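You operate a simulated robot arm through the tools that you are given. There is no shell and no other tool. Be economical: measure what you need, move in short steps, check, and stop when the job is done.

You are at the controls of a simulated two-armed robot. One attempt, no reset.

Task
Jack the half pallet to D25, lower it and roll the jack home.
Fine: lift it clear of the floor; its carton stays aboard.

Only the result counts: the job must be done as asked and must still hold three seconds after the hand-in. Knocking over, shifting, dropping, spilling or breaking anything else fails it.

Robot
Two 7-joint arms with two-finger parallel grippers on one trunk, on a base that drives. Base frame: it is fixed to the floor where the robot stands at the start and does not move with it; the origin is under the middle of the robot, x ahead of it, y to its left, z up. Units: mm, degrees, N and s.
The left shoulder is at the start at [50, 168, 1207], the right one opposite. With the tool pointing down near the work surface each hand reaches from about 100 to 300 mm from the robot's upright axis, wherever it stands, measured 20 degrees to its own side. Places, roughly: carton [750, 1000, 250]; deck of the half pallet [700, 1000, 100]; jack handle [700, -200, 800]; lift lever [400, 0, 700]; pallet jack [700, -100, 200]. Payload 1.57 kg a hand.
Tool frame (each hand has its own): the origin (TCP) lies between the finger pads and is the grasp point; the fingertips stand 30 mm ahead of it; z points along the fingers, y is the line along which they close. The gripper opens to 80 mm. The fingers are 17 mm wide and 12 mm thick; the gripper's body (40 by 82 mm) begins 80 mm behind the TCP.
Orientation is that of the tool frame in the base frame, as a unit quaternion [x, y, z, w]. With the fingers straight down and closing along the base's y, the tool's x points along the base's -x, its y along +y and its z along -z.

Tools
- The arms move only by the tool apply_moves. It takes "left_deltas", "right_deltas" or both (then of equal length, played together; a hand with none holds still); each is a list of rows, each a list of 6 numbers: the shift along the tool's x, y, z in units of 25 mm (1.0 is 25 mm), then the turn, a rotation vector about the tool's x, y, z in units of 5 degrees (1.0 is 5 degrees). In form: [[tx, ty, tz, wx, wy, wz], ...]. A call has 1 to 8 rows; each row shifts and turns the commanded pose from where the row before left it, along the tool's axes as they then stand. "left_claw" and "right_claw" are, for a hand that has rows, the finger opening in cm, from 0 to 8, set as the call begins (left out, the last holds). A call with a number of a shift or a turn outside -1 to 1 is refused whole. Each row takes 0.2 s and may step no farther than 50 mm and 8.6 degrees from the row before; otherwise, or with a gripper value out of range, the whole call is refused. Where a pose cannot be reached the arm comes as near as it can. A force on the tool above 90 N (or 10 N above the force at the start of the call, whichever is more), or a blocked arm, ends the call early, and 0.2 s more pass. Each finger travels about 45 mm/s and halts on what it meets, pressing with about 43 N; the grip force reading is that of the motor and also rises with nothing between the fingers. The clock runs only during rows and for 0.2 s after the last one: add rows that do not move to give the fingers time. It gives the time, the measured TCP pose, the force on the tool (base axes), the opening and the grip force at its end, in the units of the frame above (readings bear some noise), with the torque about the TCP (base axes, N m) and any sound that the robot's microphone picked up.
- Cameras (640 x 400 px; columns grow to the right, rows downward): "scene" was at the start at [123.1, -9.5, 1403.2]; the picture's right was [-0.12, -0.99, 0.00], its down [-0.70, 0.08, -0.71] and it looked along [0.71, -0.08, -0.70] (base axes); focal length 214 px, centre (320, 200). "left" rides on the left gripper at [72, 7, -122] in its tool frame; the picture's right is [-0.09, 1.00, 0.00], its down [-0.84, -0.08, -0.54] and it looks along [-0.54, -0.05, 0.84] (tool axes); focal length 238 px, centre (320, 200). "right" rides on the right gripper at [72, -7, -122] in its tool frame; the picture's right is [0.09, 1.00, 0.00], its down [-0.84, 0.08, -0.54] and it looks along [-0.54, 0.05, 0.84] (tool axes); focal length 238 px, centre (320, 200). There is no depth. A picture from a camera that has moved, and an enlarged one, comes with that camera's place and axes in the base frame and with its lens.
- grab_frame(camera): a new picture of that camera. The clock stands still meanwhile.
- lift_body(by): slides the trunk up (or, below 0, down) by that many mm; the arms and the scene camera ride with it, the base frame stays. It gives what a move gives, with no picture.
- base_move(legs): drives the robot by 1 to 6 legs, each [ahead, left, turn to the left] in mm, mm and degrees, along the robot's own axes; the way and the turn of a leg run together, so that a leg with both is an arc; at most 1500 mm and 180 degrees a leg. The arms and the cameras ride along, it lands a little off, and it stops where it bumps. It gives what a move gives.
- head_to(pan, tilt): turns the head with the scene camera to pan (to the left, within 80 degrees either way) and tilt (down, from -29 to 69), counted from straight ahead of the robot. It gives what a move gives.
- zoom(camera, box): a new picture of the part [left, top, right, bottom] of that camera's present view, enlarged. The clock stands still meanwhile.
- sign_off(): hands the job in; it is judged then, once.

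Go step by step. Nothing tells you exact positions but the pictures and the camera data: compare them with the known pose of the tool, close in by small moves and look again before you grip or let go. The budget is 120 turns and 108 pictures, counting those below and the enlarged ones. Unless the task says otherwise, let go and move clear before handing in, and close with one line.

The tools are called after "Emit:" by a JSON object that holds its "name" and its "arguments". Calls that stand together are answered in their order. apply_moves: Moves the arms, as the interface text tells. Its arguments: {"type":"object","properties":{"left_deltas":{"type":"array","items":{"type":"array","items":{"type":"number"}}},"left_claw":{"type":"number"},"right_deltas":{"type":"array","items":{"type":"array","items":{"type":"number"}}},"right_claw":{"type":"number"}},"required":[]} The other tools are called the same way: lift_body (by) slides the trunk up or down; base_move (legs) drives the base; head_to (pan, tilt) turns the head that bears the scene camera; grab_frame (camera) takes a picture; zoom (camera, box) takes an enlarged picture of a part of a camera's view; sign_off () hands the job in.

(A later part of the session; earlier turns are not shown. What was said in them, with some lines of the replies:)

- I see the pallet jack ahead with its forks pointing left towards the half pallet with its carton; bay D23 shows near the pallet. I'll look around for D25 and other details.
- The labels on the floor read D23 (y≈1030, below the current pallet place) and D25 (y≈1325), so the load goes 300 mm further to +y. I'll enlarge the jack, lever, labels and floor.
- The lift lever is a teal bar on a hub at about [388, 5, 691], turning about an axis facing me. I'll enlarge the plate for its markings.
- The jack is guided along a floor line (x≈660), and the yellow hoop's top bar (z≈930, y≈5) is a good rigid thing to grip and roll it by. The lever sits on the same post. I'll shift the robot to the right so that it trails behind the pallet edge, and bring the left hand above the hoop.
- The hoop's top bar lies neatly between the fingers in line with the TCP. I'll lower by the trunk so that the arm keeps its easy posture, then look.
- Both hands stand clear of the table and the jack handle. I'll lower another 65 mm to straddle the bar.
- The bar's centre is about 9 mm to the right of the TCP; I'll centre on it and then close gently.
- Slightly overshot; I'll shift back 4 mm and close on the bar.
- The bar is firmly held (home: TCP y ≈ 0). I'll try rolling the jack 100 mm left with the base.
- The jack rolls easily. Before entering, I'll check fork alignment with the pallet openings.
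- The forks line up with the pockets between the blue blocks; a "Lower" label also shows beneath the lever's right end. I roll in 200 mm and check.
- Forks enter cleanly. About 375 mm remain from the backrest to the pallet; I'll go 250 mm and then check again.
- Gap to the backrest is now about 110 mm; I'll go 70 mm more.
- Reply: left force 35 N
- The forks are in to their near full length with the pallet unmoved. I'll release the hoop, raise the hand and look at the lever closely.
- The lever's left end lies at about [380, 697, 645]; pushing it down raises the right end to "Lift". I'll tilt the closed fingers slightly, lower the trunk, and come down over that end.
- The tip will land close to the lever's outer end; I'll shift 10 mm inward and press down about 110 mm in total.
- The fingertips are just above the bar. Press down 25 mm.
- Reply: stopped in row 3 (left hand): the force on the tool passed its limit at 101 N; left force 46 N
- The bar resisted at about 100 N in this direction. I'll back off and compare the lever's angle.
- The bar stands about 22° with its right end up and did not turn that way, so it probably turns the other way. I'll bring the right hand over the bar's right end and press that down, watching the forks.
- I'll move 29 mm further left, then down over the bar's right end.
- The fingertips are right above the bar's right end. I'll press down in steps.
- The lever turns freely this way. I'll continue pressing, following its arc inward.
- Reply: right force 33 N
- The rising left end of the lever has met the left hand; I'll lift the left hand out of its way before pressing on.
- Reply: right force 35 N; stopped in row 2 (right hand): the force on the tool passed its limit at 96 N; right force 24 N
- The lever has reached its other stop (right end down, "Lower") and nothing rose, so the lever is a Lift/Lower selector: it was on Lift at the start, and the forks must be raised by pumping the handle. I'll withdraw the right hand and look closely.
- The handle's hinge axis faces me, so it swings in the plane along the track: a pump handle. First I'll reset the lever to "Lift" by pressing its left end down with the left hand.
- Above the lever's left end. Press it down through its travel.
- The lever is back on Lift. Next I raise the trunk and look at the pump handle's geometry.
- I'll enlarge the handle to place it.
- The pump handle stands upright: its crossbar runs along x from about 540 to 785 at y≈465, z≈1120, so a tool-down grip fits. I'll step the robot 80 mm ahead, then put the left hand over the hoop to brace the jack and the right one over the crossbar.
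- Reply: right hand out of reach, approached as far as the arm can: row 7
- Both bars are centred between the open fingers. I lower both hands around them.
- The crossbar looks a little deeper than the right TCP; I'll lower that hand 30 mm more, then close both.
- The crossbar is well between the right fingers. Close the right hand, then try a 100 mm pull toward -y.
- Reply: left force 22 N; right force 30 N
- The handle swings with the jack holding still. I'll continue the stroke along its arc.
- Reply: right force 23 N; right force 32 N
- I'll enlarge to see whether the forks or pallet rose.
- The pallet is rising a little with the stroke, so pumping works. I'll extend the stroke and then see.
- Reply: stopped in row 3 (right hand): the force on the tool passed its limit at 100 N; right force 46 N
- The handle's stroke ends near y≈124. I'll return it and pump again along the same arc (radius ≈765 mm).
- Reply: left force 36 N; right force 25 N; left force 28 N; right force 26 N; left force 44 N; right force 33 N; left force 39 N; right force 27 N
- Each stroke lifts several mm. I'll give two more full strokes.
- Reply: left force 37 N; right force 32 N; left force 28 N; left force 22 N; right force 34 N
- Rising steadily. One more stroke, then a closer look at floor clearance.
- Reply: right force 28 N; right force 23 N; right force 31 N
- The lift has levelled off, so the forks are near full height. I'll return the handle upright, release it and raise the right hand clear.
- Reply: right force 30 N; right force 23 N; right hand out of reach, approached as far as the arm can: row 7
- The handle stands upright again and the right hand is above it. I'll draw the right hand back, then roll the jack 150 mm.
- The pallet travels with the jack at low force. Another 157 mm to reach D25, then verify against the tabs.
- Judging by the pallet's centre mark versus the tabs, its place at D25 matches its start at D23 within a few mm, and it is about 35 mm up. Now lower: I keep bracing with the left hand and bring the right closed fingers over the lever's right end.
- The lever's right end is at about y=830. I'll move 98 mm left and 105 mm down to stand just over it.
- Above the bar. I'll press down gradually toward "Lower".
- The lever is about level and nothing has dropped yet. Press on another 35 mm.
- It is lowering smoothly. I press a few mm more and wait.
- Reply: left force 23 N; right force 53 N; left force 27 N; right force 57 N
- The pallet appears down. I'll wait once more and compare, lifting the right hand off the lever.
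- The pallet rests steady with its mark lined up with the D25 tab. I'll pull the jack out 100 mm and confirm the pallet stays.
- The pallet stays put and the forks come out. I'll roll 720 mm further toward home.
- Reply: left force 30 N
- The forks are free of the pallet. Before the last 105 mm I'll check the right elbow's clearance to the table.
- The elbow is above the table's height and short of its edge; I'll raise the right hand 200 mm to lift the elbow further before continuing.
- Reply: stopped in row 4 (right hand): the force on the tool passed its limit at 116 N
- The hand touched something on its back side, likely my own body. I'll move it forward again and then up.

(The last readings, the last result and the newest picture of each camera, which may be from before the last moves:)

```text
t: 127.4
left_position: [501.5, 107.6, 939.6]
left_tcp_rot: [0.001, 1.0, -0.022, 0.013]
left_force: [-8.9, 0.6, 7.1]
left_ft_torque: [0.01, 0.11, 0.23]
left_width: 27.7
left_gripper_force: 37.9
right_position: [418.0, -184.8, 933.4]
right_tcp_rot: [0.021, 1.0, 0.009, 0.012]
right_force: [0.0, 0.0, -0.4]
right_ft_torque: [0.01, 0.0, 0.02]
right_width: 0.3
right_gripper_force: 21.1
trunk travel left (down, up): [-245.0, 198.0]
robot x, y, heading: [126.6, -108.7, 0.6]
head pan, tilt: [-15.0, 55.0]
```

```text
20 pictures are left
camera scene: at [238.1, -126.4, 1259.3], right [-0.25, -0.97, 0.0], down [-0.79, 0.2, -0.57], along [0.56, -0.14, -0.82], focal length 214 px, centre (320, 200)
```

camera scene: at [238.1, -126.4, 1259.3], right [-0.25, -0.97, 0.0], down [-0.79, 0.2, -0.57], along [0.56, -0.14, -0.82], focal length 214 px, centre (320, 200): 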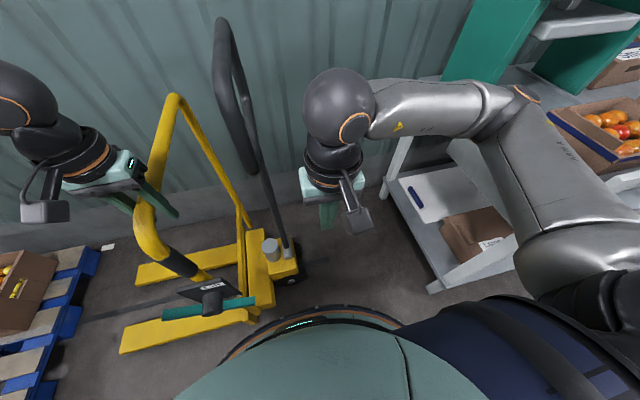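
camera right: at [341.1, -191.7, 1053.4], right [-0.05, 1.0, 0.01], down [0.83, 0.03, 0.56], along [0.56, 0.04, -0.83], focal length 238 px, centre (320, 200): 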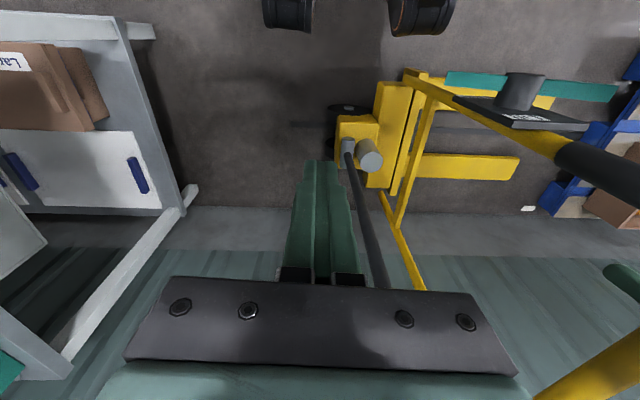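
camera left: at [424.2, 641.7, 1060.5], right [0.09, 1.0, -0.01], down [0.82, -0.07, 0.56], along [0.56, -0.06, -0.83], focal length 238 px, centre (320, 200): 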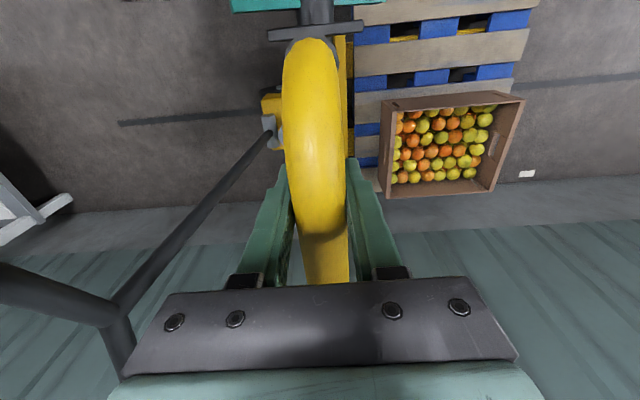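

All undisturbed. Raise the right hand straight up 175 mm.

Emit:
{"name": "apply_moves", "arguments": {"right_deltas": [[0, 0, -1, 0, 0, 0], [0, 0, -1, 0, 0, 0], [0, 0, -1, 0, 0, 0], [0, 0, -1, 0, 0, 0], [0, 0, -1, 0, 0, 0], [0, 0, -1, 0, 0, 0], [0, 0, -1, 0, 0, 0], [0, 0, 0, 0, 0, 0]]}}

Emit:
{"name": "base_move", "arguments": {"legs": [[-5, -60, 0]]}}

Emit:
{"name": "grab_frame", "arguments": {"camera": "scene"}}

```text
t: 129.2
left_position: [501.8, 107.0, 940.4]
left_tcp_rot: [0.002, 1.0, -0.022, 0.014]
left_force: [-9.8, 0.8, 7.5]
left_ft_torque: [-0.03, 0.01, 0.26]
left_width: 27.8
left_gripper_force: 37.8
right_position: [413.2, -187.3, 1107.3]
right_tcp_rot: [0.022, 1.0, 0.008, 0.012]
right_force: [-0.7, -0.9, 0.1]
right_ft_torque: [-0.02, 0.01, -0.01]
right_width: 0.2
right_gripper_force: 21.5
trunk travel left (down, up): [-245.0, 198.0]
robot x, y, heading: [128.7, -106.0, 0.5]
head pan, tilt: [-15.0, 55.0]
```

```text
t: 130.4
left_position: [502.4, 53.3, 940.8]
left_tcp_rot: [-0.003, 1.0, -0.019, 0.015]
left_force: [20.7, 12.4, 14.7]
left_ft_torque: [-0.42, 0.48, -0.29]
left_width: 28.0
left_gripper_force: 38.0
right_position: [410.1, -242.0, 1105.5]
right_tcp_rot: [0.022, 1.0, 0.008, 0.011]
right_force: [-0.1, 0.3, -0.1]
right_ft_torque: [0.0, 0.01, -0.02]
right_width: 0.0
right_gripper_force: 21.0
trunk travel left (down, up): [-245.0, 198.0]
robot x, y, heading: [125.5, -166.0, 0.8]
head pan, tilt: [-15.0, 55.0]
```

```text
19 pictures are left
camera scene: at [236.9, -181.8, 1259.2], right [-0.24, -0.97, 0.0], down [-0.8, 0.2, -0.57], along [0.56, -0.14, -0.82], focal length 214 px, centre (320, 200)
```

scene: 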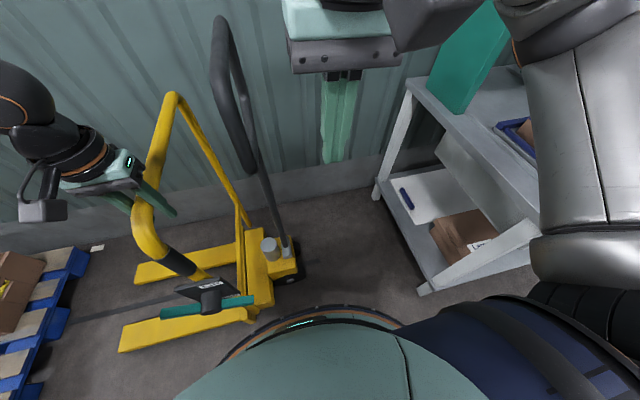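

Last 52 mm to home (TCP y≈0.7).

Emit:
{"name": "base_move", "arguments": {"legs": [[0, -50, 0]]}}

Emit:
{"name": "apply_moves", "arguments": {"left_deltas": [[0, 0, 0, 0, 0, 0], [0, 0, 0, 0, 0, 0]]}}

```text
t: 131.5
left_position: [501.3, 0.8, 940.6]
left_tcp_rot: [0.0, 1.0, -0.021, 0.014]
left_force: [2.2, -5.3, -4.1]
left_ft_torque: [-0.05, 0.07, 0.55]
left_width: 27.5
left_gripper_force: 38.2
right_position: [411.0, -293.8, 1105.6]
right_tcp_rot: [0.022, 1.0, 0.008, 0.011]
right_force: [-0.2, 0.1, -0.4]
right_ft_torque: [0.0, 0.02, -0.02]
right_width: 0.1
right_gripper_force: 20.9
trunk travel left (down, up): [-245.0, 198.0]
robot x, y, heading: [124.1, -216.2, 0.4]
head pan, tilt: [-15.0, 55.0]
```

```text
t: 132.1
left_position: [502.5, -0.5, 939.7]
left_tcp_rot: [0.0, 1.0, -0.021, 0.014]
left_force: [2.1, -2.8, -1.2]
left_ft_torque: [0.08, 0.13, 0.1]
left_width: 27.7
left_gripper_force: 38.2
right_position: [410.6, -293.9, 1106.0]
right_tcp_rot: [0.023, 1.0, 0.009, 0.012]
right_force: [0.0, 0.2, 0.6]
right_ft_torque: [0.02, -0.01, -0.02]
right_width: 0.0
right_gripper_force: 21.3
trunk travel left (down, up): [-245.0, 198.0]
robot x, y, heading: [124.0, -216.5, 0.8]
head pan, tilt: [-15.0, 55.0]
```

The jack is home. I'll release the hoop, raise the hand and check the scene.

Emit:
{"name": "apply_moves", "arguments": {"left_deltas": [[0, 0, 0, 0, 0, 0], [0, 0, 0, 0, 0, 0], [0, 0, 0, 0, 0, 0], [0, 0, -1, 0, 0, 0], [0, 0, -1, 0, 0, 0], [0, 0, -1, 0, 0, 0], [0, 0, -1, 0, 0, 0], [0, 0, -1, 0, 0, 0]], "left_claw": 8}}

Emit:
{"name": "base_move", "arguments": {"legs": [[-100, 0, 0], [0, 200, 0]]}}

Emit:
{"name": "head_to", "arguments": {"pan": 10, "tilt": 50}}

Emit:
{"name": "grab_frame", "arguments": {"camera": "scene"}}

Emit:
{"name": "head_to", "arguments": {"pan": 45, "tilt": 40}}

Emit:
{"name": "grab_frame", "arguments": {"camera": "scene"}}

Emit:
{"name": "grab_frame", "arguments": {"camera": "left"}}

```text
t: 133.9
left_position: [497.8, 4.8, 1065.2]
left_tcp_rot: [0.0, 1.0, -0.021, 0.014]
left_force: [0.6, -0.2, 0.7]
left_ft_torque: [-0.01, -0.02, 0.0]
left_width: 79.7
left_gripper_force: 0.1
right_position: [412.6, -294.5, 1105.3]
right_tcp_rot: [0.022, 1.0, 0.008, 0.012]
right_force: [-0.3, -0.3, 0.3]
right_ft_torque: [-0.01, -0.02, 0.0]
right_width: 0.0
right_gripper_force: 21.5
trunk travel left (down, up): [-245.0, 198.0]
robot x, y, heading: [120.8, -218.9, 0.6]
head pan, tilt: [-15.0, 55.0]
```

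```text
t: 137.1
left_position: [394.0, 205.5, 1065.2]
left_tcp_rot: [-0.002, 1.0, -0.022, 0.014]
left_force: [0.1, -0.9, -0.3]
left_ft_torque: [-0.01, 0.01, 0.01]
left_width: 79.9
left_gripper_force: 0.1
right_position: [308.7, -93.5, 1106.1]
right_tcp_rot: [0.019, 1.0, 0.008, 0.011]
right_force: [0.1, 0.0, 0.4]
right_ft_torque: [0.01, 0.01, -0.04]
right_width: 0.2
right_gripper_force: 21.6
trunk travel left (down, up): [-245.0, 198.0]
robot x, y, heading: [23.8, -19.2, 0.7]
head pan, tilt: [-15.0, 55.0]
```

```text
t: 137.9
left_position: [395.4, 204.9, 1064.4]
left_tcp_rot: [-0.002, 1.0, -0.021, 0.013]
left_force: [-0.7, 0.3, -0.2]
left_ft_torque: [-0.03, 0.0, 0.03]
left_width: 80.1
left_gripper_force: 0.0
right_position: [308.4, -94.1, 1105.5]
right_tcp_rot: [0.02, 1.0, 0.008, 0.012]
right_force: [-0.4, -0.3, -0.5]
right_ft_torque: [0.01, 0.0, -0.01]
right_width: 0.0
right_gripper_force: 21.4
trunk travel left (down, up): [-245.0, 198.0]
robot x, y, heading: [20.3, -16.7, 1.1]
head pan, tilt: [10.0, 50.0]
```

```text
18 pictures are left
camera scene: at [139.4, -1.4, 1265.5], right [0.19, -0.98, 0.0], down [-0.75, -0.15, -0.64], along [0.63, 0.12, -0.77], focal length 214 px, centre (320, 200)
```

scene: 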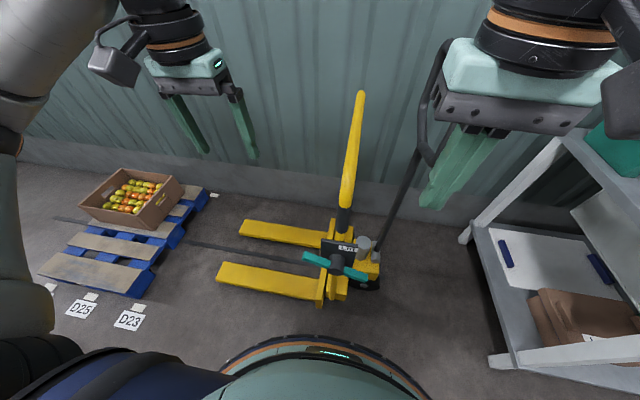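

```text
t: 138.9
left_position: [395.1, 204.7, 1065.0]
left_tcp_rot: [-0.002, 1.0, -0.02, 0.014]
left_force: [0.0, 0.5, -0.3]
left_ft_torque: [0.01, -0.01, 0.03]
left_width: 80.1
left_gripper_force: 0.2
right_position: [308.5, -94.1, 1105.7]
right_tcp_rot: [0.02, 1.0, 0.008, 0.012]
right_force: [0.1, 0.1, -0.8]
right_ft_torque: [0.0, 0.01, -0.02]
right_width: 0.1
right_gripper_force: 21.4
trunk travel left (down, up): [-245.0, 198.0]
robot x, y, heading: [21.5, -12.1, 1.2]
head pan, tilt: [45.0, 40.0]
```

```text
17 pictures are left
camera scene: at [122.9, 45.1, 1279.7], right [0.72, -0.7, 0.0], down [-0.45, -0.46, -0.77], along [0.53, 0.55, -0.64], focal length 214 px, centre (320, 200)
```

scene: 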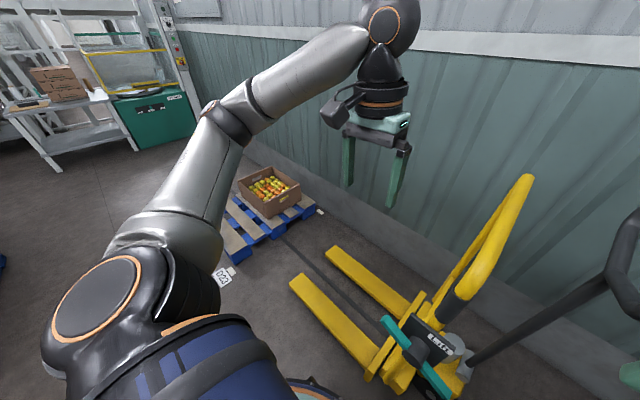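

```text
16 pictures are left
camera left: at [318.8, 216.1, 1184.9], right [0.09, 1.0, -0.04], down [0.82, -0.05, 0.57], along [0.56, -0.08, -0.82], focal length 238 px, centre (320, 200)
```

left: 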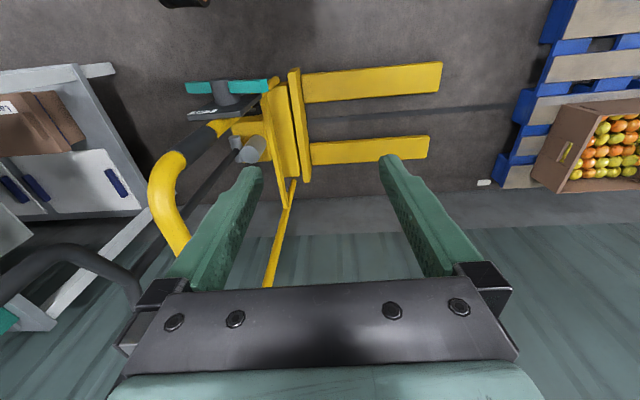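

The jack is home and the carton aboard. I'll enlarge to confirm the pallet against the D25 tab.

Emit:
{"name": "head_to", "arguments": {"pan": 20, "tilt": 50}}

Emit:
{"name": "zoom", "arguments": {"camera": "scene", "box": [40, 140, 280, 300]}}

Emit:
{"name": "grab_frame", "arguments": {"camera": "right"}}

```text
t: 139.8
left_position: [394.5, 206.4, 1065.6]
left_tcp_rot: [-0.002, 1.0, -0.021, 0.013]
left_force: [0.6, -0.6, -0.7]
left_ft_torque: [-0.01, 0.03, -0.01]
left_width: 79.8
left_gripper_force: 0.1
right_position: [308.7, -93.3, 1105.3]
right_tcp_rot: [0.02, 1.0, 0.009, 0.011]
right_force: [-0.1, 0.2, -0.4]
right_ft_torque: [-0.03, -0.02, -0.01]
right_width: 0.0
right_gripper_force: 21.3
trunk travel left (down, up): [-245.0, 198.0]
robot x, y, heading: [20.7, -17.6, 1.0]
head pan, tilt: [20.0, 50.0]
```

```text
2.50 times, centred on (160, 220) of scene
camera zoom: at [135.7, 11.6, 1265.6], right [0.36, -0.93, 0.0], down [-0.71, -0.28, -0.64], along [0.6, 0.23, -0.77], focal length 536 px, centre (720, 150)
```

zoom: 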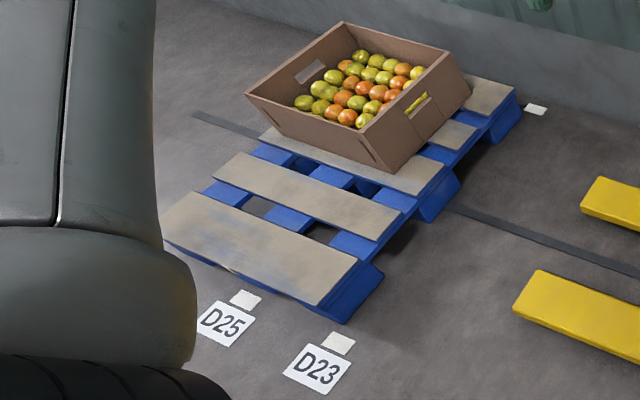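

```text
14 pictures are left
camera right: at [232.7, -100.1, 1226.1], right [-0.05, 1.0, 0.01], down [0.83, 0.03, 0.56], along [0.56, 0.04, -0.83], focal length 238 px, centre (320, 200)
```

right: 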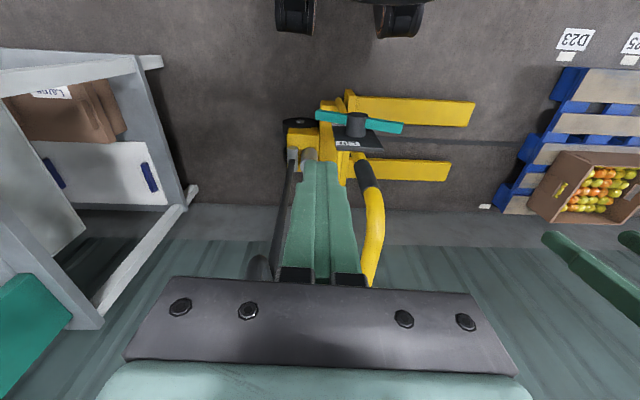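

The jack is back home and empty with its handle upright. The half pallet stands on the floor at D25, within about 6 mm of the tab, with the carton still aboard, and both hands are clear, so I'm handing in.

Emit:
{"name": "sign_off", "arguments": {}}

```text
The job is handed in.
```

The half pallet now stands lowered at D25 with its carton aboard, the jack is rolled back home, and the job is handed in.
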